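You operate a simulated robot arm through the tools that you are given. There is no shell and no other tool. Be economical: measure what you need, move in short steps, check, and stop when the job is done.

Carry out the task below with a simulated two-armed robot. There is one attempt and no reset: what you move stays moved.

## Task
Fill the beaker to 200 ml at the carboy, then carry the red tray to the trolley.
Fine: shut the tap; the beaker rides on the tray. Set down upright: beaker.

Only the result counts: the job must be done as asked and must still hold three seconds after the hand-in. Knocking over, shifting, dropping, spilling or breaking anything else fails it.

## Robot
Two 7-joint arms with two-finger parallel grippers on one trunk, on a base that drives. Base frame: it is fixed to the floor where the robot stands at the start and does not move with it; the origin is under the middle of the robot, x ahead of it, y to its left, z up; the surface under the hand at the start is at about z = 850. Lengths are in mm, angles in degrees, forces in N, time in s.
The left shoulder is at the start at [60, 189, 1203], the right one opposite. With the tool pointing down near the work surface each hand reaches from about 100 to 640 mm from the robot's upright axis, wherever it stands, measured 20 degrees to its own side. Places, roughly: bench under the carboy tap [500, -1200, 800]; carboy tap [500, -1200, 1200]; inside of the red tray [500, -100, 900]; top of the steel trolley [-1100, 0, 800]; white tray [0, -1750, 750]. Payload 3.43 kg a hand.
The tool frame of a hand sits at the grasp point between the pads (the TCP): z along the fingers, y along the line on which they close. The tips reach 30 mm beyond it. The gripper opens to 94 mm. The fingers are 28 mm wide and 10 mm thick; the gripper's body (50 by 96 mm) begins 55 mm behind the TCP.
Orientation is told as [roll, pitch, yaw] about the base's x, y, z axes, in that order, counted from this pose: with the fingers straight down and closing along the base's y, the tool's x points along the base's -x, its y along +y and its z along -z.

## Interface
- The arms move only by the tool move_arm. It takes "left_moves", "right_moves" or both (then of equal length, played together; a hand with none holds still); each is text: rows parted by semicolons, each of 7 numbers parted by spaces: the shift along the base's x, y, z in mm, then the turn, a rotation vector about the base's x, y, z in degrees, then the gripper command, from -1 (fully open) to 1 (shut), values between in proportion. In form: x y z rx ry rz fingers; .... A call has 1 to 12 rows; each row shifts and turns the commanded pose from where the row before left it. A row lasts 0.2 s, in which the tool goes at most 50 mm and 8.6 degrees; a call with a longer step from one row to the next is refused whole, and so is a gripper value outside its range. A pose out of reach is approached as far as the arm can. The call stops where the force on the tool passes 40 N (or 10 N more than at its start, if that is more) or the arm is blocked; 0.2 s more then pass. Each finger travels about 153 mm/s and halts on what it meets, pressing with about 24 N; the grip force reading is that of the motor and also rises with nothing between the fingers. The clock runs only during rows and for 0.2 s after the last one: add rows that do not move to give the fingers time. The reply holds the time, the measured pose of the TCP, the force on the tool along the base axes, the opening and the grip force, in the units named above and with some noise, with the torque about the TCP (base axes, N m) and any sound that the robot's microphone picked up, and new pictures: "views" is both (left out), scene, wrist or none (wrist: the cameras of the hands that moved).
- Cameras (640 x 400 px; columns grow to the right, rows downward): "scene" is now at [9.5, -2.2, 1740.4]; the picture's right is [-0.04, -1.00, 0.00], its down [-0.84, 0.04, -0.54] and it looks along [0.54, -0.02, -0.84] (base axes); focal length 268 px, centre (320, 200). "left" rides on the left gripper at [76, -14, -102] in its tool frame; the picture's right is [0.18, 0.98, 0.00], its down [-0.75, 0.14, -0.64] and it looks along [-0.63, 0.12, 0.77] (tool axes); focal length 243 px, centre (320, 200). "right" rides on the right gripper at [76, 14, -103] in its tool frame; the picture's right is [-0.18, 0.98, 0.00], its down [-0.75, -0.14, -0.64] and it looks along [-0.63, -0.12, 0.77] (tool axes); focal length 243 px, centre (320, 200). There is no depth. A picture from a camera that has moved, and an enlarged one, comes with that camera's place and axes in the base frame and with its lens.
- move_column(by): slides the trunk up (or, below 0, down) by that many mm; the arms and the scene camera ride with it, the base frame stays. It gives what a move gives, with no picture.
- steer(legs): drives the robot by 1 to 6 legs, each [ahead, left, turn to the left] in mm, mm and degrees, along the robot's own axes; the way and the turn of a leg run together, so that a leg with both is an arc; at most 1500 mm and 180 degrees a leg. The arms and the cameras ride along, it lands a little off, and it stops where it bumps. It gives what a move gives, and a new picture of the scene camera.
- aim_head(pan, tilt): turns the head with the scene camera to pan (to the left, within 86 degrees either way) and tilt (down, from -29 to 69), counted from straight ahead of the robot. It gives what a move gives, and a new picture of the scene camera.
- close_up(camera, box): a new picture of the part [left, top, right, bottom] of that camera's present view, enlarged. No time passes.
- hand_in(): hands the job in; it is judged then, once.

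Go step by step. Nothing tells you exact positions but the pictures and the camera data: compare them with the known pose of the tool, close in by small moves and look again before you grip or let go. The budget is 120 turns and 260 pictures, counting those below and the enlarged ones. Unless the task says otherwise, let go and move clear before handing in, and close with one line.

The tools are called after ">>>" as name(argument=value, ...) on one line, values as JSON. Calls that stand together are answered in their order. move_arm: Moves the arms, as the interface text tells. Its arguments: {"type":"object","properties":{"left_moves":{"type":"string"},"right_moves":{"type":"string"},"views":{"type":"string","enum":["both","scene","wrist","none"]}},"required":[]} The other tools are called the same way: move_column (by) slides the trunk up or down; steer (legs) drives the base; aim_head (pan, tilt) turns the head that bears the scene camera; close_up (camera, box) takes an enlarged picture of a part of a camera's view; hand_in () hands the job in.

At the start:

```text
time_s: 0.0
left_ee_pos: [407.3, 62.9, 1141.6]
left_ee_rot: [-0.1, 0.0, 0.0]
left_force: [-0.6, -0.4, 0.4]
left_torque: [0.0, 0.0, -0.03]
left_grip_width: 94.1
left_grip_force: 0.0
right_ee_pos: [332.6, -244.1, 1134.7]
right_ee_rot: [0.0, 0.0, 0.0]
right_force: [0.3, 0.6, -0.1]
right_torque: [0.0, -0.01, 0.02]
right_grip_width: 94.1
right_grip_force: 0.2
trunk travel left (down, up): [-875.0, 115.0]
robot x, y, heading: [0.6, 3.1, -0.0]
head pan, tilt: [-2.4, 57.5]
```

scene: 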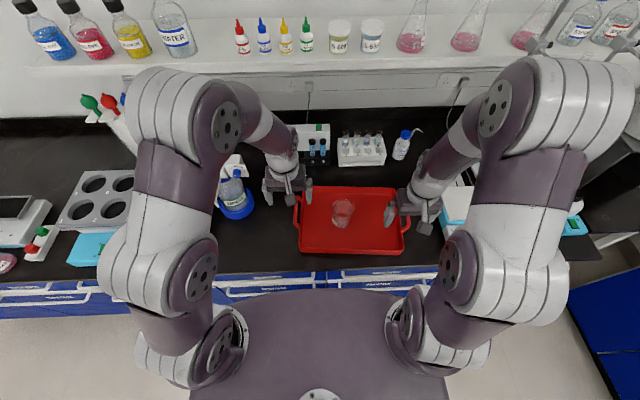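
right: 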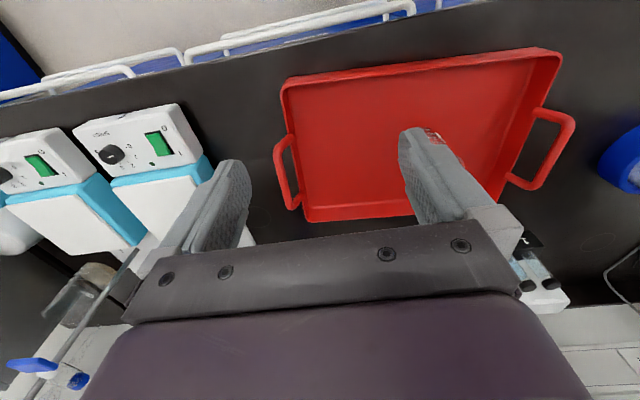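
left: 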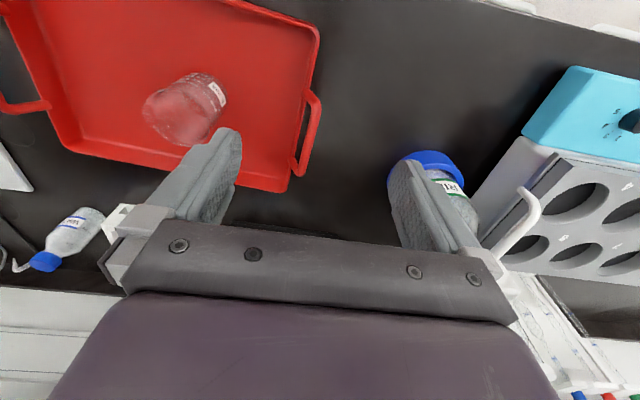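

The red tray lies ahead with the beaker in it, and the carboy should be off to the right. I'll look closer at the beaker and turn the head to the carboy.

>>> close_up(camera="scene", box=[280, 170, 440, 270])

>>> close_up(camera="left", box=[100, 40, 340, 190])

>>> aim_head(pan=-68, tilt=25)

```text
4.00 times, centred on (360, 220) of scene
camera zoom: at [9.5, -2.2, 1740.4], right [-0.04, -1.0, 0.0], down [-0.84, 0.04, -0.54], along [0.54, -0.02, -0.84], focal length 1071 px, centre (160, 120)
```

zoom: 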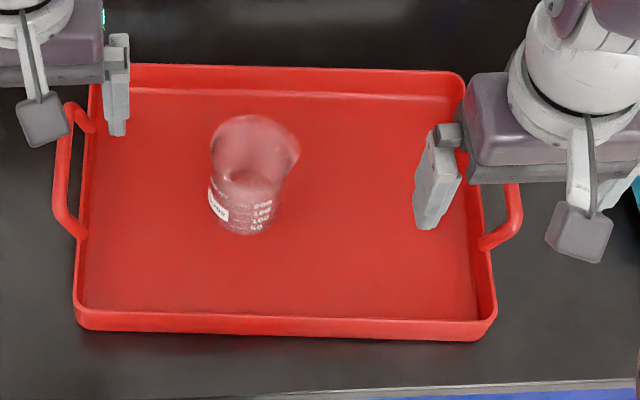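

```text
2.67 times, centred on (220, 115) of left
camera zoom: at [331.7, 46.6, 1244.5], right [-0.18, 0.98, 0.0], down [0.75, 0.14, 0.64], along [0.63, 0.12, -0.77], focal length 647 px, centre (587, 427)
```

zoom: 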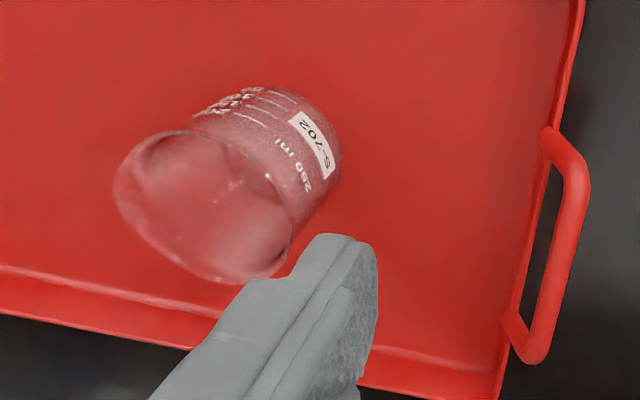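

```text
time_s: 1.4
left_ee_pos: [409.1, 62.7, 1142.0]
left_ee_rot: [0.0, 0.0, 0.1]
left_force: [-0.5, -0.5, 0.9]
left_torque: [-0.01, -0.01, 0.01]
left_grip_width: 94.1
left_grip_force: 0.2
right_ee_pos: [333.2, -244.9, 1133.2]
right_ee_rot: [0.0, 0.1, 0.0]
right_force: [0.0, -0.3, -0.1]
right_torque: [-0.01, 0.03, -0.01]
right_grip_width: 93.7
right_grip_force: 0.0
trunk travel left (down, up): [-875.0, 115.0]
robot x, y, heading: [1.8, -0.3, 0.2]
head pan, tilt: [-68.0, 25.0]
camera scene: at [-25.3, -84.7, 1787.4], right [-0.93, -0.38, 0.0], down [-0.16, 0.39, -0.91], along [0.34, -0.84, -0.42], focal length 268 px, centre (320, 200)
```

scene: 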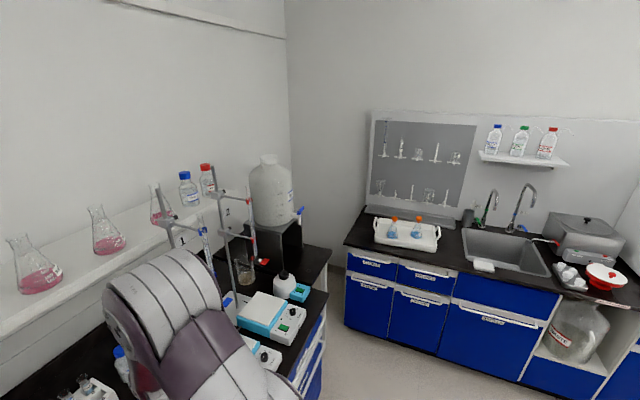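

The carboy stands on a box shelf at the bench's far right end, its blue tap facing out. I'll zoom in on it.

>>> close_up(camera="scene", box=[190, 140, 350, 240])

>>> close_up(camera="scene", box=[190, 220, 350, 320])

```text
4.00 times, centred on (270, 190) of scene
camera zoom: at [-25.3, -84.7, 1787.4], right [-0.93, -0.38, 0.0], down [-0.16, 0.39, -0.91], along [0.34, -0.84, -0.42], focal length 1071 px, centre (520, 240)
```

zoom: 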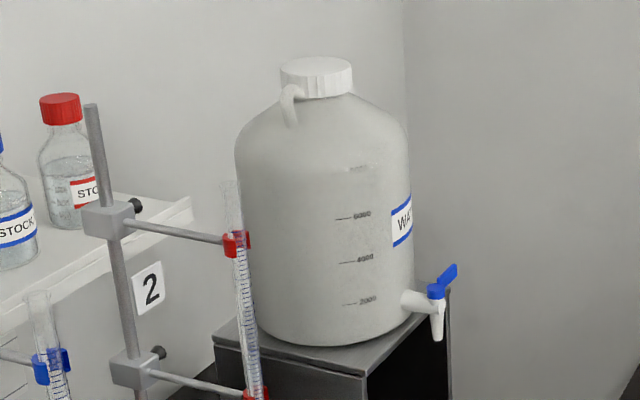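

```text
4.00 times, centred on (270, 270) of scene
camera zoom: at [-25.3, -84.7, 1787.4], right [-0.93, -0.38, 0.0], down [-0.16, 0.39, -0.91], along [0.34, -0.84, -0.42], focal length 1071 px, centre (520, -80)
```

zoom: 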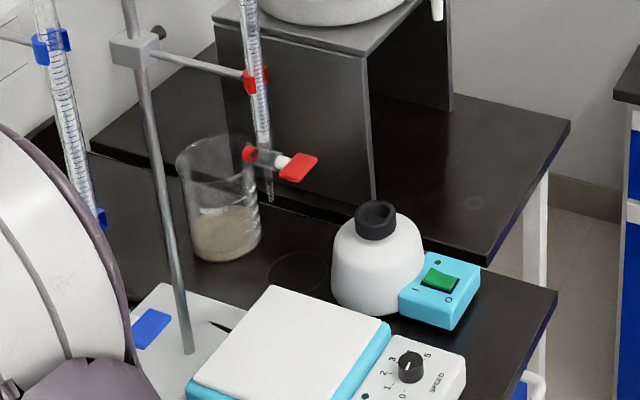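

The tap faces the room, with a blue lever on its top. I'll first bring the right hand above the beaker, moving the left hand aside, with the head looking back at the tray.

>>> move_arm(right_moves="24 0 0 0 0 0 -1;24 28 -8 0 0 0 -1;24 28 -8 0 0 0 -1;24 28 -8 0 0 0 -1;24 28 -8 0 0 0 -1;0 0 0 0 0 0 -1", left_moves="-10 30 0 0 0 0 -1;-10 30 0 0 0 0 -1;-10 30 0 0 0 0 -1;-10 30 0 0 0 0 -1;-10 30 0 0 0 0 -1;0 0 0 0 0 0 -1", views="none")

>>> aim_head(pan=0, tilt=55)

>>> close_up(camera="right", box=[160, 0, 480, 200])

```text
time_s: 2.8
left_ee_pos: [359.8, 210.5, 1140.9]
left_ee_rot: [-0.1, 0.0, 0.0]
left_force: [-0.8, -0.6, 0.7]
left_torque: [0.03, 0.03, -0.02]
left_grip_width: 94.0
left_grip_force: 0.0
right_ee_pos: [449.1, -134.3, 1102.2]
right_ee_rot: [0.0, 0.0, 0.1]
right_force: [0.8, -0.8, -0.2]
right_torque: [0.03, -0.02, 0.03]
right_grip_width: 93.8
right_grip_force: 0.0
trunk travel left (down, up): [-875.0, 115.0]
robot x, y, heading: [1.2, 2.2, -0.1]
head pan, tilt: [-68.0, 25.0]
```

```text
time_s: 4.2
left_ee_pos: [361.1, 210.8, 1140.8]
left_ee_rot: [0.1, -0.1, 0.0]
left_force: [-0.5, -0.2, -0.1]
left_torque: [-0.02, -0.03, 0.0]
left_grip_width: 94.2
left_grip_force: 0.1
right_ee_pos: [448.7, -132.9, 1103.3]
right_ee_rot: [0.0, 0.1, 0.0]
right_force: [0.1, 0.7, -0.3]
right_torque: [0.0, 0.03, 0.0]
right_grip_width: 94.0
right_grip_force: 0.1
trunk travel left (down, up): [-875.0, 115.0]
robot x, y, heading: [1.4, 2.3, -0.2]
head pan, tilt: [0.0, 55.0]
camera scene: at [12.2, 0.8, 1743.4], right [0.0, -1.0, 0.0], down [-0.82, 0.0, -0.57], along [0.57, 0.0, -0.82], focal length 268 px, centre (320, 200)
```

scene: 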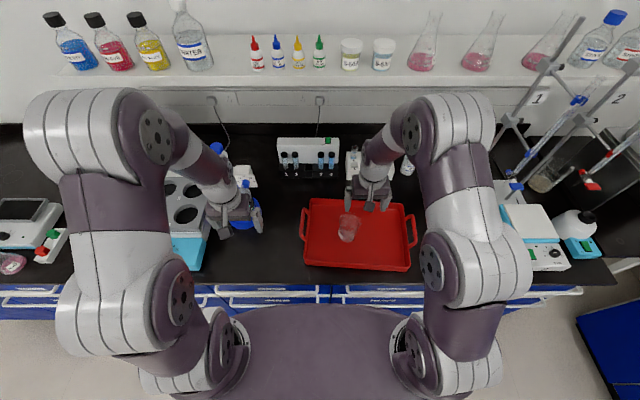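

```text
2.00 times, centred on (320, 100) of right
camera zoom: at [372.5, -119.0, 1205.5], right [0.18, 0.98, 0.0], down [0.75, -0.14, 0.64], along [0.63, -0.12, -0.77], focal length 485 px, centre (320, 400)
```

zoom: 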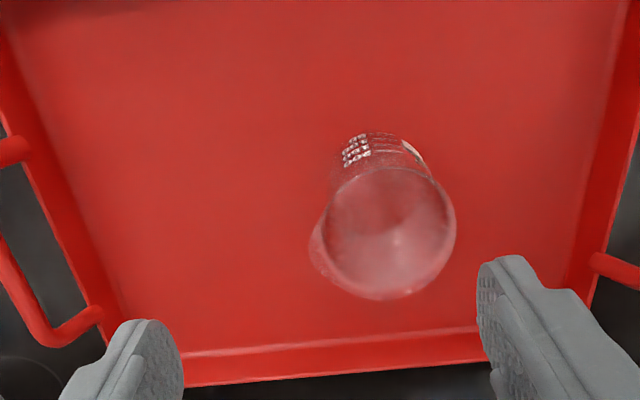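

The beaker's centre is near [476, -100], its spout facing -y, so I'll turn the hand to close nearly along x and come over the beaker.

>>> move_arm(right_moves="3 3.6 -5 0 0 8.4 -1;3 3.6 -5 0 0 8.4 -1;3 3.6 -5 0 0 8.4 -1;3 3.6 -5 0 0 8.4 -1;3 3.6 -5 0 0 8.4 -1;3 3.6 -5 0 0 8.4 -1;3 3.6 -5 0 0 8.4 -1;3 3.6 -5 0 0 8.4 -1;3 3.6 -5 0 0 8.4 -1;0 0 0 0 0 0 -1")

```text
time_s: 6.3
left_ee_pos: [358.4, 211.9, 1140.7]
left_ee_rot: [-0.1, 0.1, 0.1]
left_force: [-0.2, 0.3, 0.0]
left_torque: [0.0, -0.04, -0.02]
left_grip_width: 93.9
left_grip_force: 0.0
right_ee_pos: [479.0, -99.3, 1056.2]
right_ee_rot: [0.0, 0.1, 75.7]
right_force: [0.8, -0.3, 0.8]
right_torque: [-0.02, 0.01, -0.01]
right_grip_width: 94.1
right_grip_force: 0.1
trunk travel left (down, up): [-875.0, 115.0]
robot x, y, heading: [-2.3, 0.9, -0.2]
head pan, tilt: [0.0, 55.0]
camera scene: at [12.0, 0.8, 1743.4], right [0.0, -1.0, 0.0], down [-0.82, 0.0, -0.57], along [0.57, 0.0, -0.82], focal length 268 px, centre (320, 200)
camera right: at [445.9, -170.2, 1160.3], right [-0.91, 0.42, 0.0], down [0.32, 0.7, 0.64], along [0.27, 0.58, -0.77], focal length 243 px, centre (320, 200)
```

scene: 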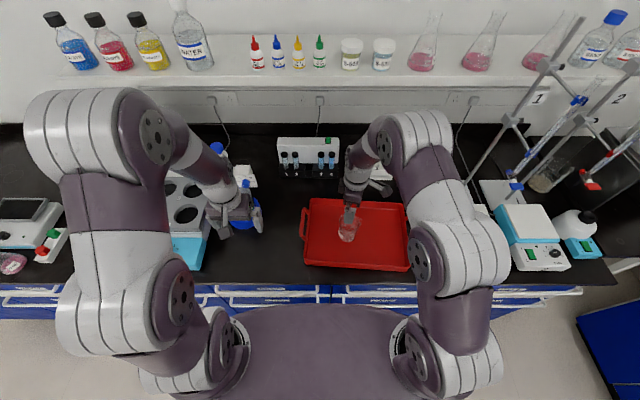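
right: 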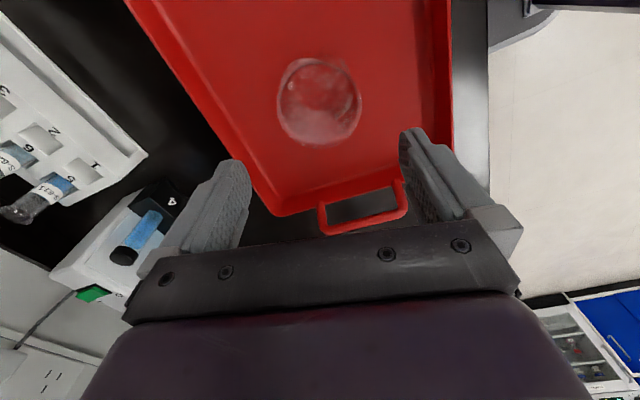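

Centred within a few mm; I'll go down with a small correction and look before gripping.

>>> move_arm(right_moves="-3 -4 -20 0 0 0 -1;0 0 -30 0 0 0 -1;0 0 -20 0 0 0 -1;0 0 -20 0 0 0 -1;0 0 0 0 0 0 -1")

>>> close_up(camera="scene", box=[290, 170, 450, 270])

```text
time_s: 7.5
left_ee_pos: [360.6, 211.2, 1140.6]
left_ee_rot: [0.0, 0.0, 0.1]
left_force: [-0.2, 0.0, -0.9]
left_torque: [-0.04, 0.0, -0.04]
left_grip_width: 93.9
left_grip_force: 0.0
right_ee_pos: [478.2, -103.2, 969.1]
right_ee_rot: [0.0, -0.1, 75.5]
right_force: [1.0, -0.5, 0.0]
right_torque: [-0.02, 0.02, -0.02]
right_grip_width: 93.9
right_grip_force: 0.0
trunk travel left (down, up): [-875.0, 115.0]
robot x, y, heading: [1.2, 1.6, 0.1]
head pan, tilt: [0.0, 55.0]
camera scene: at [12.0, 0.9, 1743.4], right [0.0, -1.0, 0.0], down [-0.82, 0.0, -0.57], along [0.57, 0.0, -0.82], focal length 268 px, centre (320, 200)
camera right: at [443.2, -174.2, 1071.4], right [-0.91, 0.42, 0.0], down [0.32, 0.69, 0.64], along [0.27, 0.58, -0.77], focal length 243 px, centre (320, 200)
```

scene: 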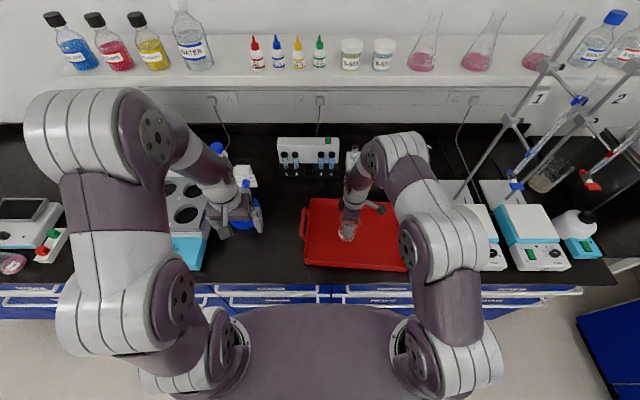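
right: 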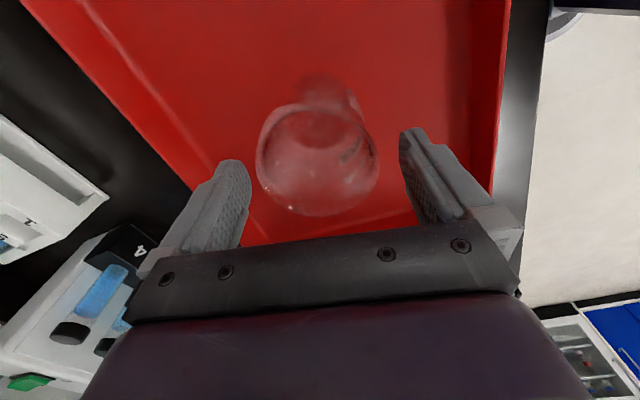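

```text
4.00 times, centred on (370, 220) of scene
camera zoom: at [12.0, 0.9, 1743.4], right [0.0, -1.0, 0.0], down [-0.82, 0.0, -0.57], along [0.57, 0.0, -0.82], focal length 1071 px, centre (120, 120)
```

zoom: 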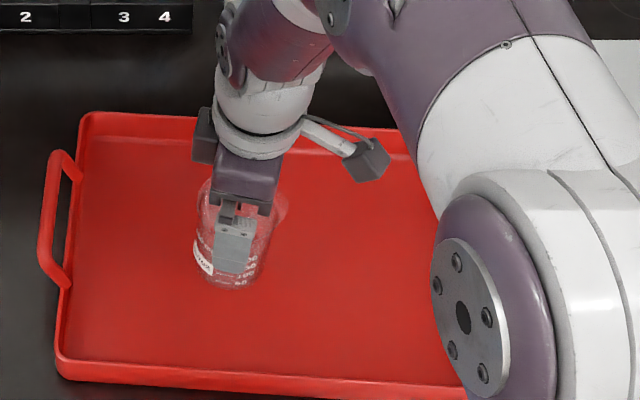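

>>> move_arm(right_moves="-2 -4 -15 0 0 0 -1;0 0 -20 0 0 0 -1;0 0 -17 0 0 0 -1;0 0 0 0 0 0 -1", views="wrist")

>>> close_up(camera="scene", box=[320, 190, 400, 240])

```text
time_s: 8.6
left_ee_pos: [360.9, 210.7, 1141.7]
left_ee_rot: [0.0, 0.1, 0.0]
left_force: [-0.5, -0.4, 0.2]
left_torque: [-0.01, 0.0, 0.03]
left_grip_width: 94.1
left_grip_force: 0.1
right_ee_pos: [476.2, -107.2, 916.4]
right_ee_rot: [0.0, 0.0, 75.6]
right_force: [-0.7, -0.4, 0.1]
right_torque: [0.03, 0.03, -0.02]
right_grip_width: 94.2
right_grip_force: 0.0
trunk travel left (down, up): [-875.0, 115.0]
robot x, y, heading: [-2.6, -2.6, -0.0]
head pan, tilt: [0.0, 55.0]
camera right: at [442.5, -178.3, 1019.3], right [-0.91, 0.42, 0.0], down [0.32, 0.69, 0.64], along [0.27, 0.58, -0.77], focal length 243 px, centre (320, 200)
```

right: 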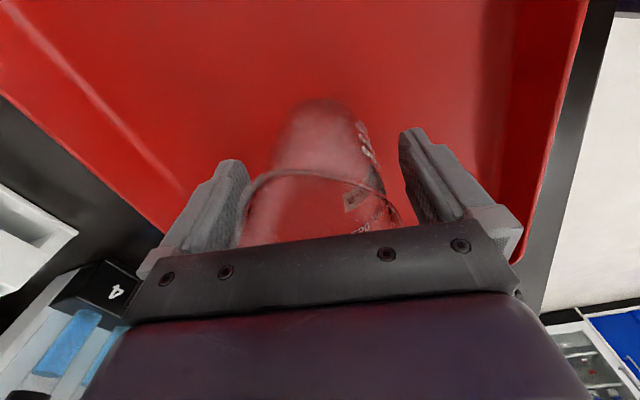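

```text
8.00 times, centred on (360, 215) of scene
camera zoom: at [12.0, 0.7, 1743.4], right [0.0, -1.0, 0.0], down [-0.82, 0.0, -0.57], along [0.57, 0.0, -0.82], focal length 2142 px, centre (0, 80)
```

zoom: 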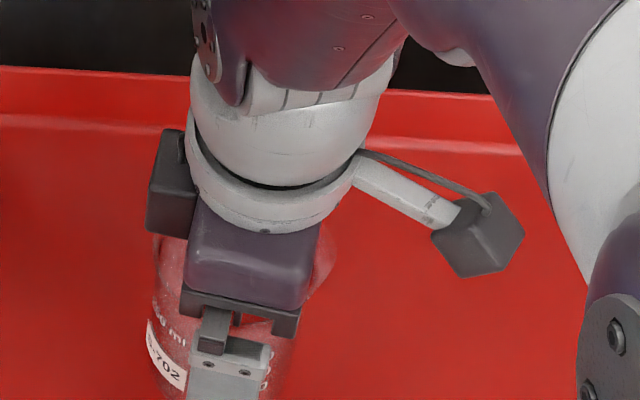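

The beaker sits between the pads with the rim under the palm. Closing.

>>> move_arm(right_moves="0 0 0 0 0 0 0;0 0 0 0 0 0 1;0 0 0 0 0 0 1;0 0 0 0 0 0 1", views="wrist")

```text
time_s: 9.6
left_ee_pos: [359.8, 211.0, 1140.3]
left_ee_rot: [0.1, 0.0, 0.0]
left_force: [-0.4, -0.4, 0.5]
left_torque: [0.01, 0.05, -0.04]
left_grip_width: 93.9
left_grip_force: 0.1
right_ee_pos: [477.1, -106.8, 916.7]
right_ee_rot: [0.0, 0.0, 75.6]
right_force: [0.3, 0.2, 0.3]
right_torque: [0.02, 0.03, 0.0]
right_grip_width: 69.9
right_grip_force: 23.7
trunk travel left (down, up): [-875.0, 115.0]
robot x, y, heading: [0.2, 0.4, 0.0]
head pan, tilt: [0.0, 55.0]
camera right: at [442.7, -178.2, 1019.4], right [-0.91, 0.42, 0.0], down [0.32, 0.69, 0.64], along [0.27, 0.58, -0.77], focal length 243 px, centre (320, 200)
```

right: 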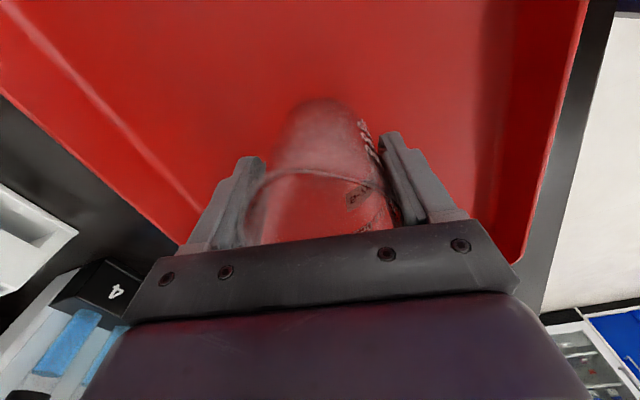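

Holding the beaker (69.9 mm). I'll lift it and draw both hands in for driving.

>>> move_arm(right_moves="0 0 15 0 0 0 1;0 0 25 0 0 0 1;0 0 35 0 0 0 1;0 0 35 0 0 0 1;0 0 35 0 0 0 1;0 0 35 0 0 0 1;-25 -12 20 0 0 0 1;-25 -12 20 0 0 0 1;-25 -12 0 0 0 0 1;-25 -12 0 0 0 0 1;-20 -12 0 0 0 0 1;0 0 0 0 0 0 1", views="both")

>>> aim_head(pan=-80, tilt=40)

```text
time_s: 12.2
left_ee_pos: [360.7, 210.6, 1140.3]
left_ee_rot: [0.0, -0.1, 0.0]
left_force: [0.2, 0.5, 0.5]
left_torque: [-0.02, 0.01, 0.0]
left_grip_width: 93.8
left_grip_force: 0.1
right_ee_pos: [356.1, -169.7, 1132.0]
right_ee_rot: [0.1, 0.0, 75.5]
right_force: [0.4, 0.0, -0.8]
right_torque: [0.0, 0.0, -0.03]
right_grip_width: 70.2
right_grip_force: 24.2
trunk travel left (down, up): [-875.0, 115.0]
robot x, y, heading: [2.1, 2.8, -0.2]
head pan, tilt: [0.0, 55.0]
camera scene: at [13.0, 1.0, 1743.4], right [0.0, -1.0, 0.0], down [-0.82, 0.0, -0.57], along [0.57, 0.0, -0.82], focal length 268 px, centre (320, 200)
camera right: at [321.5, -240.2, 1235.8], right [-0.91, 0.42, 0.0], down [0.32, 0.69, 0.64], along [0.27, 0.58, -0.77], focal length 243 px, centre (320, 200)
```

scene: 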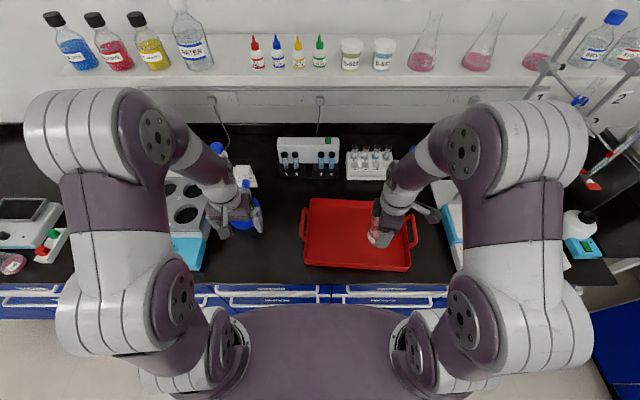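
right: 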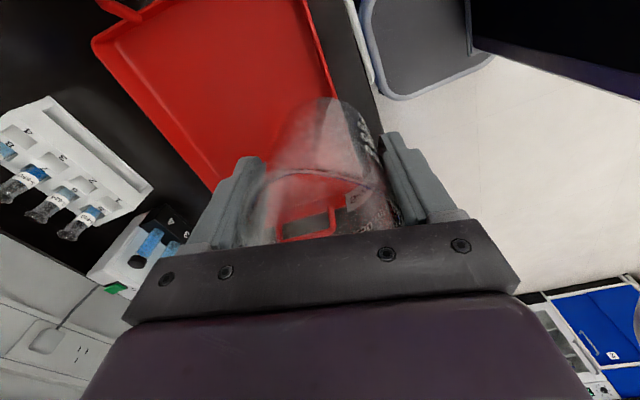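

```text
time_s: 13.7
left_ee_pos: [359.8, 211.1, 1141.0]
left_ee_rot: [0.1, -0.1, -0.1]
left_force: [0.2, 0.7, 0.5]
left_torque: [-0.01, -0.01, -0.01]
left_grip_width: 93.7
left_grip_force: 0.1
right_ee_pos: [354.9, -170.6, 1132.6]
right_ee_rot: [0.0, 0.0, 75.6]
right_force: [-0.2, 0.2, -1.3]
right_torque: [0.0, 0.01, 0.02]
right_grip_width: 70.1
right_grip_force: 24.3
trunk travel left (down, up): [-875.0, 115.0]
robot x, y, heading: [-0.9, -4.3, -0.1]
head pan, tilt: [-80.0, 40.0]
camera scene: at [-45.1, -83.0, 1764.1], right [-0.98, -0.17, 0.0], down [-0.11, 0.63, -0.77], along [0.13, -0.75, -0.64], focal length 268 px, centre (320, 200)
```

scene: 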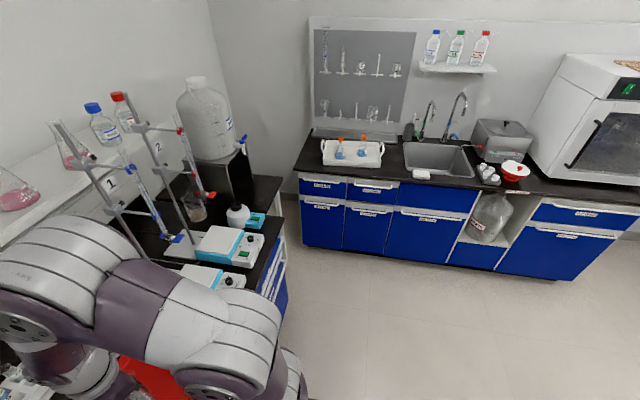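

The floor to the right is clear, with the sink bench front at about y = -1525. I'll drive right 850 mm.

>>> steer(legs=[[0, -850, 0]])

>>> aim_head(pan=-35, tilt=40)

```text
time_s: 18.2
left_ee_pos: [360.8, -639.7, 1140.7]
left_ee_rot: [0.0, 0.0, 0.0]
left_force: [0.7, -0.5, -0.6]
left_torque: [-0.01, 0.02, 0.0]
left_grip_width: 94.1
left_grip_force: 0.1
right_ee_pos: [354.6, -1020.7, 1133.2]
right_ee_rot: [0.0, 0.0, 75.6]
right_force: [0.5, -0.2, -0.5]
right_torque: [-0.05, 0.01, 0.0]
right_grip_width: 70.4
right_grip_force: 24.0
trunk travel left (down, up): [-875.0, 115.0]
robot x, y, heading: [-1.2, -848.2, -0.0]
head pan, tilt: [-80.0, 40.0]
camera scene: at [-45.3, -933.3, 1764.1], right [-0.98, -0.17, 0.0], down [-0.11, 0.63, -0.77], along [0.13, -0.75, -0.64], focal length 268 px, centre (320, 200)
```

scene: 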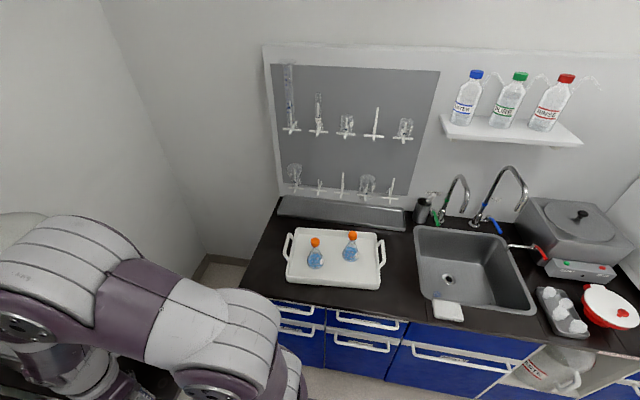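

```text
time_s: 19.3
left_ee_pos: [360.3, -639.7, 1140.8]
left_ee_rot: [0.1, 0.0, 0.0]
left_force: [0.8, -0.8, -1.1]
left_torque: [0.0, -0.02, -0.01]
left_grip_width: 94.2
left_grip_force: 0.1
right_ee_pos: [355.6, -1020.0, 1133.3]
right_ee_rot: [-0.1, 0.0, 75.6]
right_force: [0.8, 0.3, -1.0]
right_torque: [-0.02, -0.02, -0.01]
right_grip_width: 70.1
right_grip_force: 24.2
trunk travel left (down, up): [-875.0, 115.0]
robot x, y, heading: [-1.4, -853.4, -0.1]
head pan, tilt: [-35.0, 40.0]
camera scene: at [9.5, -898.9, 1764.1], right [-0.57, -0.82, 0.0], down [-0.53, 0.37, -0.77], along [0.63, -0.44, -0.64], focal length 268 px, centre (320, 200)
```

scene: 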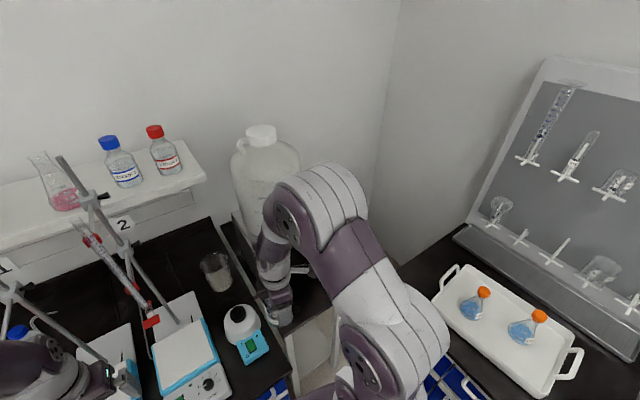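

The arm hides the tap; I'll shift 200 mm further right and look again.

>>> steer(legs=[[0, -200, 0]])

>>> aim_head(pan=-10, tilt=45)

```text
time_s: 20.9
left_ee_pos: [360.0, -845.1, 1140.9]
left_ee_rot: [-0.2, 0.0, 0.3]
left_force: [0.7, -0.4, 0.5]
left_torque: [0.01, 0.01, -0.01]
left_grip_width: 93.8
left_grip_force: 0.1
right_ee_pos: [356.4, -1226.5, 1133.9]
right_ee_rot: [0.1, 0.2, 75.9]
right_force: [0.6, 0.2, -1.8]
right_torque: [-0.02, -0.02, 0.0]
right_grip_width: 70.0
right_grip_force: 23.7
trunk travel left (down, up): [-875.0, 115.0]
robot x, y, heading: [2.9, -1058.5, 0.4]
head pan, tilt: [-35.0, 40.0]
camera scene: at [10.2, -1104.7, 1764.2], right [-0.57, -0.82, 0.0], down [-0.53, 0.37, -0.77], along [0.63, -0.44, -0.64], focal length 268 px, centre (320, 200)
```

scene: 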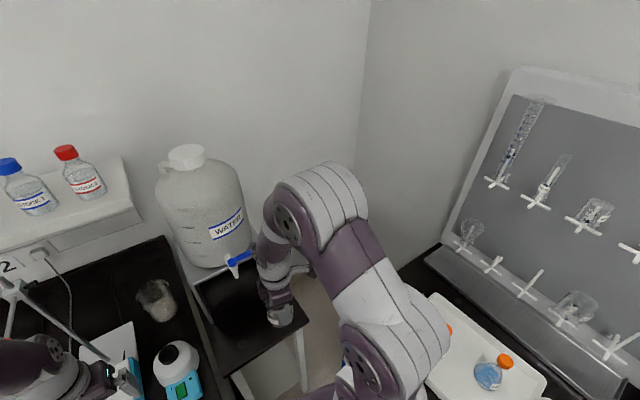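

```text
time_s: 21.8
left_ee_pos: [358.9, -846.7, 1139.5]
left_ee_rot: [-0.1, 0.0, 0.2]
left_force: [0.4, -0.1, 0.2]
left_torque: [0.01, 0.0, -0.01]
left_grip_width: 93.9
left_grip_force: 0.1
right_ee_pos: [356.1, -1227.0, 1133.2]
right_ee_rot: [-0.1, 0.0, 75.9]
right_force: [-0.7, -0.1, -0.8]
right_torque: [0.0, -0.05, 0.02]
right_grip_width: 70.3
right_grip_force: 23.6
trunk travel left (down, up): [-875.0, 115.0]
robot x, y, heading: [0.2, -1060.7, 0.4]
head pan, tilt: [-10.0, 45.0]
camera scene: at [20.5, -1073.0, 1756.9], right [-0.17, -0.99, 0.0], down [-0.7, 0.12, -0.71], along [0.7, -0.12, -0.71], focal length 268 px, centre (320, 200)
```

scene: 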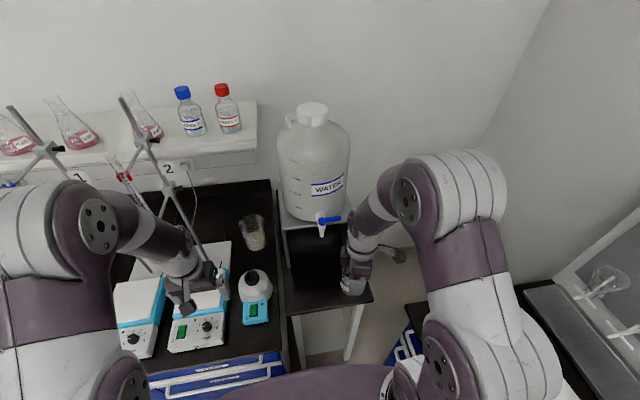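

>>> close_up(camera="scene", box=[270, 190, 390, 265])

>>> close_up(camera="scene", box=[260, 220, 420, 320])

```text
5.33 times, centred on (330, 228) of scene
camera zoom: at [20.5, -1073.0, 1756.9], right [-0.17, -0.99, 0.0], down [-0.7, 0.12, -0.71], along [0.7, -0.12, -0.71], focal length 1428 px, centre (267, 53)
```

zoom: 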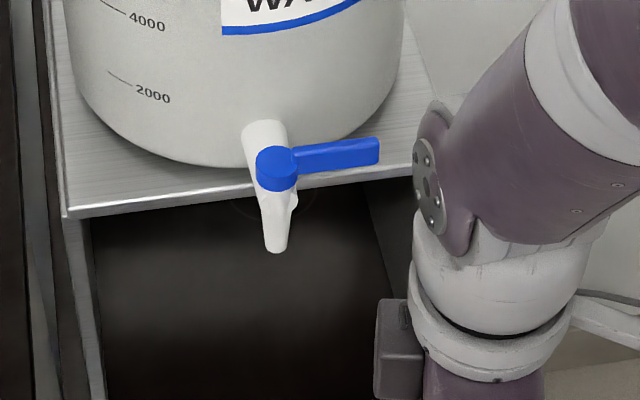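

```text
4.00 times, centred on (340, 270) of scene
camera zoom: at [20.5, -1073.0, 1756.9], right [-0.17, -0.99, 0.0], down [-0.7, 0.12, -0.71], along [0.7, -0.12, -0.71], focal length 1071 px, centre (240, -80)
```

zoom: 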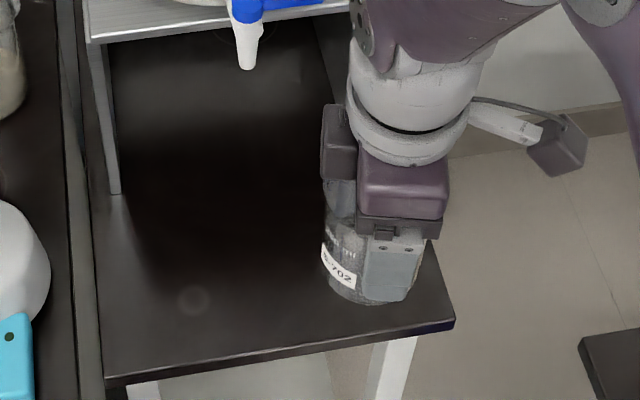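

The spout tip is near [527, -1165, 1082] and the lever points to -y (closed), at about z = 1150. A vertical hand would hit the tap, so I'll set the beaker on the clear right front of the low bench and regrip it slanted from the front.

>>> move_arm(right_moves="4 0 -40 0 0 0 1;4 0 -40 0 0 0 1;4 0 -40 0 0 0 1;4 0 -40 0 0 0 1;4 0 -30 0 0 0 1;25 -11 0 0 0 0 1;25 -11 0 0 0 0 1;25 -11 0 0 0 0 1;19 -10 0 0 0 0 1;0 0 -20 0 0 0 1;0 0 -20 0 0 0 1;0 0 0 0 0 0 1")

>>> close_up(camera="scene", box=[260, 190, 420, 290])

```text
time_s: 24.4
left_ee_pos: [358.3, -845.2, 1141.3]
left_ee_rot: [0.0, 0.0, 0.3]
left_force: [0.9, -0.9, -0.5]
left_torque: [-0.02, 0.0, 0.02]
left_grip_width: 93.9
left_grip_force: 0.0
right_ee_pos: [472.8, -1270.6, 905.0]
right_ee_rot: [-0.4, 0.0, 75.8]
right_force: [4.1, -3.4, 22.2]
right_torque: [0.32, -0.01, -0.07]
right_grip_width: 70.8
right_grip_force: 23.9
trunk travel left (down, up): [-875.0, 115.0]
robot x, y, heading: [0.0, -1059.9, 0.3]
head pan, tilt: [-10.0, 45.0]
camera scene: at [19.2, -1072.0, 1757.2], right [-0.17, -0.99, 0.0], down [-0.7, 0.12, -0.71], along [0.7, -0.12, -0.71], focal length 268 px, centre (320, 200)
camera right: at [438.1, -1340.8, 1007.9], right [-0.91, 0.42, -0.01], down [0.32, 0.7, 0.64], along [0.27, 0.58, -0.77], focal length 243 px, centre (320, 200)
```

scene: 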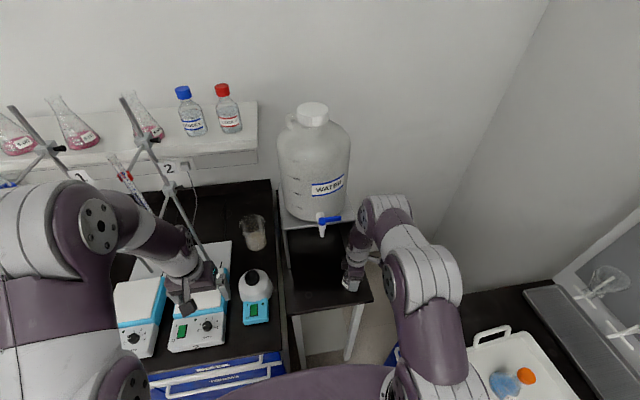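
right: 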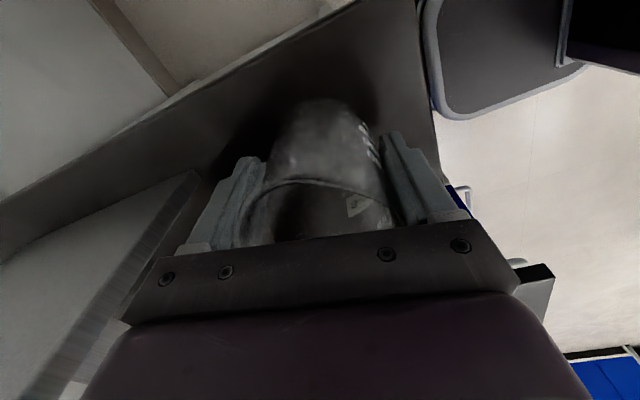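

```text
4.00 times, centred on (340, 240) of scene
camera zoom: at [19.2, -1072.0, 1757.2], right [-0.17, -0.99, 0.0], down [-0.7, 0.12, -0.71], along [0.7, -0.12, -0.71], focal length 1071 px, centre (240, 40)
```

zoom: 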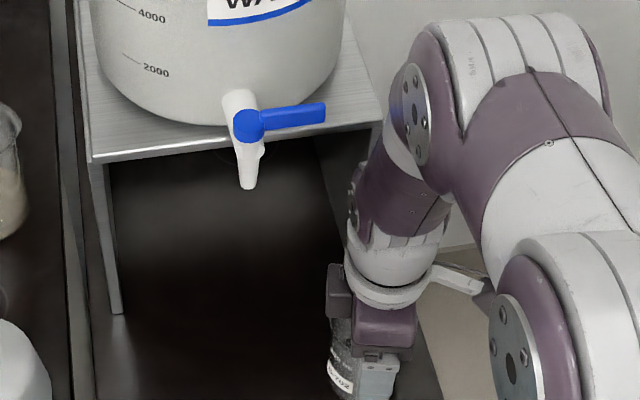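

The beaker is already resting on the bench (force 22 N, surface at about z = 848). I'll relieve the force, open, and rise clear.

>>> move_arm(right_moves="0 0 1.5 0 0 0 1;0 0 0 0 0 0 0.5;0 0 0 0 0 0 -0.5;0 0 0 0 0 0 -1;0 0 0 0 0 0 -1", views="wrist")

```text
time_s: 25.6
left_ee_pos: [359.8, -846.5, 1141.5]
left_ee_rot: [0.0, 0.0, 0.2]
left_force: [0.6, -0.3, 0.3]
left_torque: [-0.01, 0.0, 0.01]
left_grip_width: 93.9
left_grip_force: 0.1
right_ee_pos: [470.7, -1270.9, 903.4]
right_ee_rot: [0.1, 0.0, 76.0]
right_force: [0.3, 0.5, -0.2]
right_torque: [0.01, 0.0, 0.0]
right_grip_width: 93.9
right_grip_force: 0.1
trunk travel left (down, up): [-875.0, 115.0]
robot x, y, heading: [1.6, -1059.6, -0.0]
head pan, tilt: [-10.0, 45.0]
camera right: at [437.0, -1341.2, 1006.8], right [-0.91, 0.42, 0.0], down [0.32, 0.7, 0.64], along [0.27, 0.58, -0.77], focal length 243 px, centre (320, 200)
```

right: 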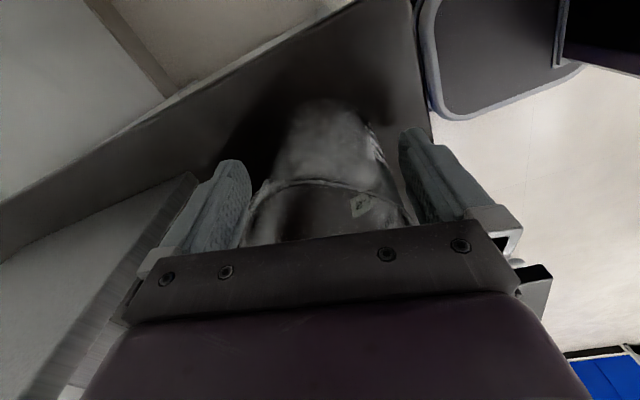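

>>> move_arm(right_moves="0 0 37 0 0 0 -1;0 0 37 0 0 0 -1;0 0 37 0 0 0 -1;-8.5 0 0 0 0 -8.45 -1;-8.5 0 0 0 0 -8.45 -1;-8.5 0 0 0 0 -8.45 -1;-8.5 0 0 0 0 -8.45 -1;-8.5 0 0 0 0 -8.45 -1;-8.5 0 0 0 0 -8.45 -1;-8.5 0 0 0 0 -8.45 -1;-8.5 0 0 0 0 -8.45 -1;-8.5 0 0 0 0 -8.45 -1", views="none")

>>> move_arm(right_moves="0 0 0 0 -8.34 0 -1;0 0 0 0 -8.34 0 -1;0 0 0 0 -8.34 0 -1;0 0 0 0 -8.34 0 -1;0 0 0 0 -8.34 0 -1;0 0 0 0 -8.34 0 -1;0 0 0 0 0 0 -1")

>>> close_up(camera="scene", box=[280, 230, 400, 305])

```text
time_s: 28.2
left_ee_pos: [359.6, -846.9, 1140.7]
left_ee_rot: [0.0, 0.0, 0.4]
left_force: [0.7, -0.1, 0.1]
left_torque: [0.01, 0.04, -0.03]
left_grip_width: 94.1
left_grip_force: 0.0
right_ee_pos: [393.0, -1270.8, 1015.7]
right_ee_rot: [-0.1, 0.0, -0.5]
right_force: [0.4, -0.9, 0.3]
right_torque: [-0.01, 0.03, 0.0]
right_grip_width: 93.9
right_grip_force: 0.0
trunk travel left (down, up): [-875.0, 115.0]
robot x, y, heading: [-2.1, -1056.0, 0.6]
head pan, tilt: [-10.0, 45.0]
```

```text
time_s: 29.8
left_ee_pos: [359.7, -845.2, 1140.7]
left_ee_rot: [0.1, 0.1, 0.2]
left_force: [-1.0, -0.4, 0.2]
left_torque: [0.03, 0.03, -0.01]
left_grip_width: 93.8
left_grip_force: 0.1
right_ee_pos: [393.4, -1270.3, 1015.1]
right_ee_rot: [0.3, -50.1, -0.3]
right_force: [0.2, -0.2, -0.1]
right_torque: [0.01, -0.03, 0.0]
right_grip_width: 94.1
right_grip_force: 0.0
right hand out of reach, approached as far as the arm can: row 3
trunk travel left (down, up): [-875.0, 115.0]
robot x, y, heading: [-0.4, -1059.6, 0.2]
head pan, tilt: [-10.0, 45.0]
camera scene: at [20.3, -1072.4, 1756.8], right [-0.17, -0.99, 0.0], down [-0.7, 0.12, -0.71], along [0.7, -0.12, -0.71], focal length 268 px, centre (320, 200)
camera right: at [264.5, -1255.2, 1023.3], right [0.12, 0.98, 0.14], down [-0.01, -0.14, 0.99], along [0.99, -0.12, -0.01], focal length 243 px, centre (320, 200)
```

scene: 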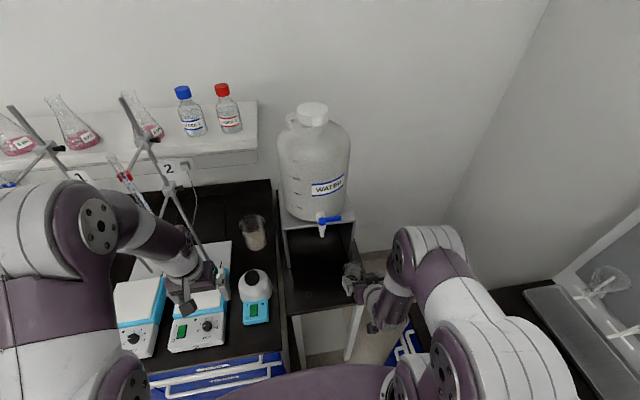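
right: 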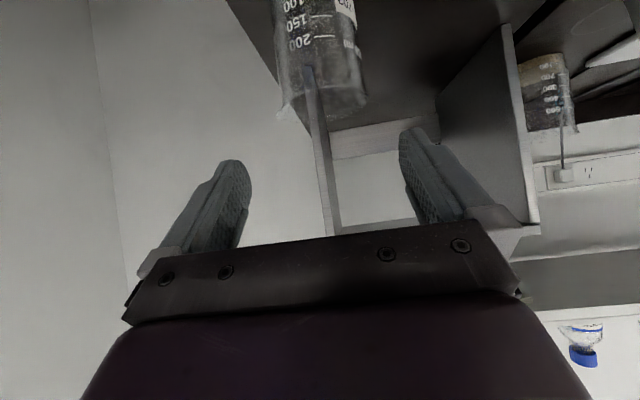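

```text
5.33 times, centred on (340, 268) of scene
camera zoom: at [20.3, -1072.4, 1756.8], right [-0.17, -0.99, 0.0], down [-0.7, 0.12, -0.71], along [0.7, -0.12, -0.71], focal length 1428 px, centre (213, -160)
```

zoom: 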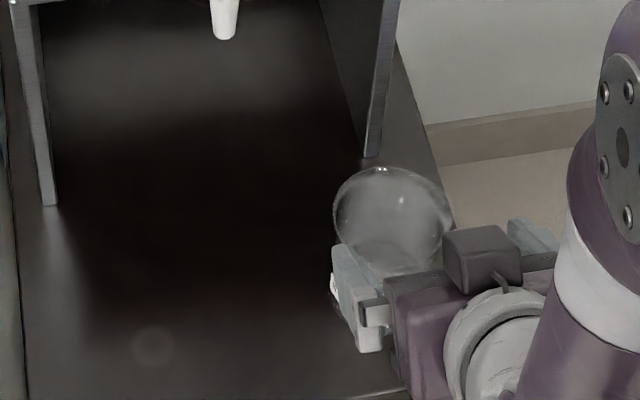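

The slanted wrist camera reads the scale marks nicely; the beaker is centred between the fingers at about y = -1268, rim z ≈ 948. I'll go down and in to straddle it.

>>> move_arm(right_moves="0 1 -20 0 0 0 -1;0 1 -21 0 0 0 -1;19 0 -15 0 0 0 -1;19 0 -15 0 0 0 -1;19 0 -15 0 0 0 -1;19 0 -15 0 0 0 -1;0 0 0 0 0 0 -1")

>>> close_up(camera="scene", box=[280, 230, 400, 305])

```text
time_s: 31.4
left_ee_pos: [358.0, -846.9, 1141.9]
left_ee_rot: [-0.1, 0.0, 0.3]
left_force: [0.0, -0.2, 0.4]
left_torque: [0.0, 0.0, -0.01]
left_grip_width: 94.2
left_grip_force: 0.1
right_ee_pos: [469.5, -1267.7, 917.2]
right_ee_rot: [0.3, -50.1, -0.3]
right_force: [0.5, -0.6, 0.0]
right_torque: [0.03, 0.02, 0.0]
right_grip_width: 93.8
right_grip_force: 0.1
trunk travel left (down, up): [-875.0, 115.0]
robot x, y, heading: [0.8, -1061.4, 0.5]
head pan, tilt: [-10.0, 45.0]
camera scene: at [19.9, -1072.5, 1756.9], right [-0.17, -0.99, 0.0], down [-0.7, 0.12, -0.71], along [0.7, -0.12, -0.71], focal length 268 px, centre (320, 200)
camera right: at [340.9, -1254.4, 924.8], right [0.12, 0.98, 0.14], down [-0.01, -0.14, 0.99], along [0.99, -0.12, -0.01], focal length 243 px, centre (320, 200)
```

scene: 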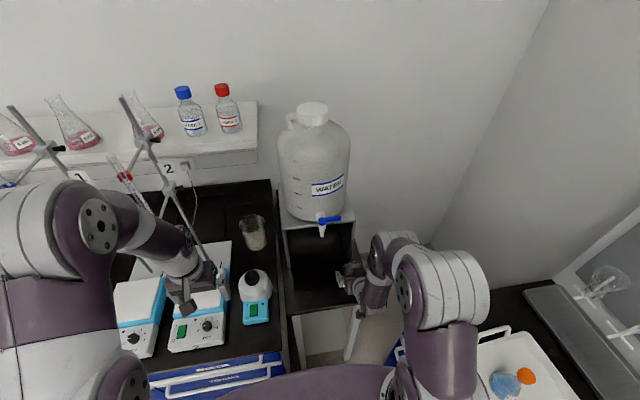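
right: 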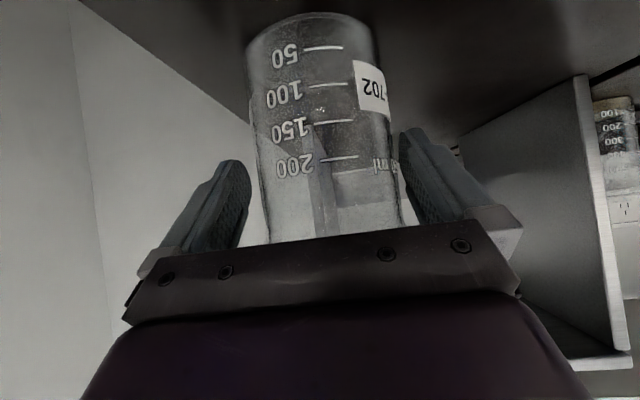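

```text
5.33 times, centred on (340, 268) of scene
camera zoom: at [19.9, -1072.5, 1756.9], right [-0.17, -0.99, 0.0], down [-0.7, 0.12, -0.71], along [0.7, -0.12, -0.71], focal length 1428 px, centre (213, -160)
```

zoom: 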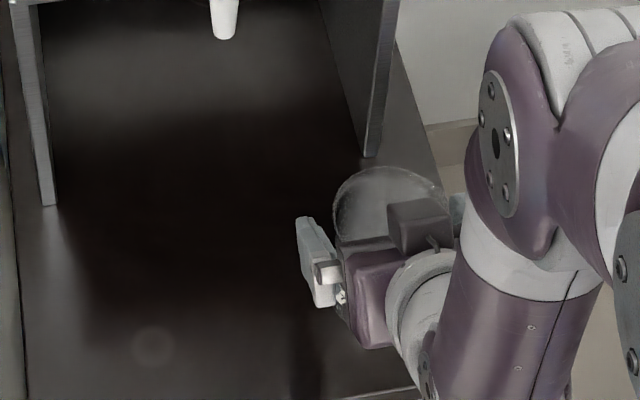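

The marks 50–200 read clearly, 200 being the line nearest the rim. Gripping now.

>>> move_arm(right_moves="0 0 0 0 0 0 0;0 0 0 0 0 0 1;0 0 0 0 0 0 1;0 0 0 0 0 0 1", views="wrist")

```text
time_s: 32.4
left_ee_pos: [359.1, -846.3, 1141.0]
left_ee_rot: [0.0, -0.1, 0.2]
left_force: [-1.2, 0.4, -0.4]
left_torque: [0.01, -0.04, -0.03]
left_grip_width: 93.9
left_grip_force: 0.1
right_ee_pos: [468.3, -1268.6, 916.7]
right_ee_rot: [0.2, -50.1, -0.3]
right_force: [-0.3, -0.9, 2.0]
right_torque: [-0.14, 0.01, 0.02]
right_grip_width: 71.3
right_grip_force: 23.7
trunk travel left (down, up): [-875.0, 115.0]
robot x, y, heading: [1.5, -1061.7, 0.4]
head pan, tilt: [-10.0, 45.0]
camera right: at [340.9, -1254.5, 925.0], right [0.12, 0.98, 0.14], down [-0.01, -0.14, 0.99], along [0.99, -0.12, -0.01], focal length 243 px, centre (320, 200)
```

right: 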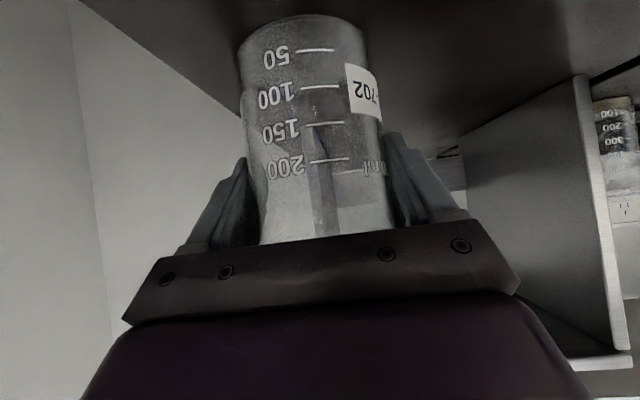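

Gripped. Lifting and moving the beaker under the spout, rim about 80 mm below it so the hand stays clear of the tap.

>>> move_arm(right_moves="0 0 20 0 0 0 1;0 0 23 0 0 0 1;6 21 0 0 0 0 1;11 21 0 0 0 0 1;13 20 0 0 0 0 1;13 20 0 0 0 0 1;13 20 0 0 0 0 1;0 0 0 0 0 0 1")

>>> close_up(camera="scene", box=[280, 190, 400, 265])

```text
time_s: 34.2
left_ee_pos: [359.7, -847.2, 1141.0]
left_ee_rot: [0.0, 0.0, 0.2]
left_force: [0.6, -0.3, 0.0]
left_torque: [0.01, 0.02, 0.02]
left_grip_width: 94.2
left_grip_force: 0.0
right_ee_pos: [522.7, -1166.9, 957.4]
right_ee_rot: [0.4, -50.1, -0.3]
right_force: [-0.1, -0.2, -0.8]
right_torque: [-0.03, -0.01, 0.0]
right_grip_width: 71.0
right_grip_force: 24.0
trunk travel left (down, up): [-875.0, 115.0]
robot x, y, heading: [-2.6, -1061.2, 0.2]
head pan, tilt: [-10.0, 45.0]
camera scene: at [20.3, -1073.0, 1756.8], right [-0.17, -0.99, 0.0], down [-0.7, 0.12, -0.71], along [0.7, -0.12, -0.71], focal length 268 px, centre (320, 200)
camera right: at [394.7, -1152.7, 966.3], right [0.12, 0.98, 0.14], down [-0.01, -0.14, 0.99], along [0.99, -0.12, -0.01], focal length 243 px, centre (320, 200)
```

scene: 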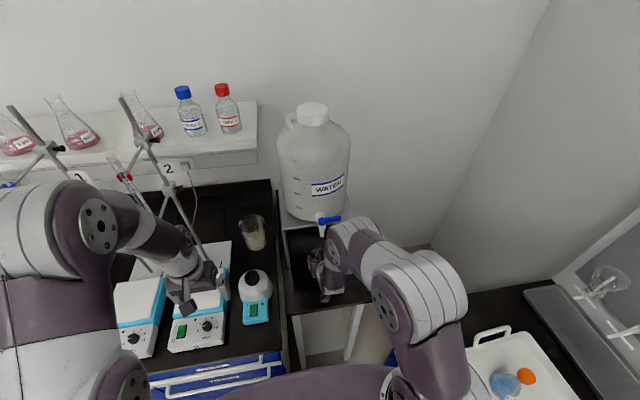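
right: 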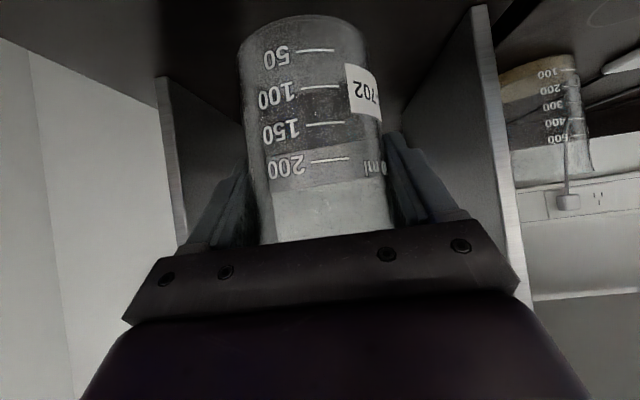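

```text
5.33 times, centred on (340, 228) of scene
camera zoom: at [20.3, -1073.0, 1756.8], right [-0.17, -0.99, 0.0], down [-0.7, 0.12, -0.71], along [0.7, -0.12, -0.71], focal length 1428 px, centre (213, 53)
```

zoom: 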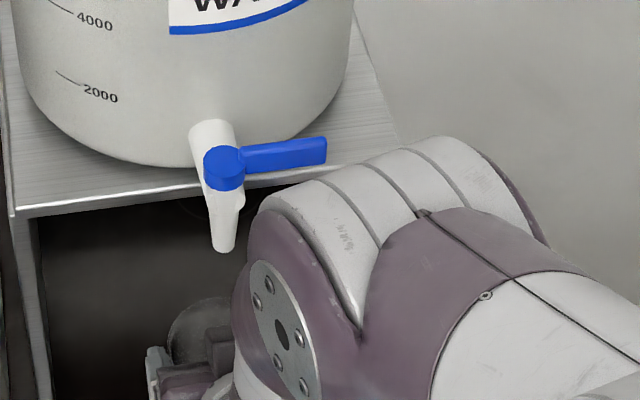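

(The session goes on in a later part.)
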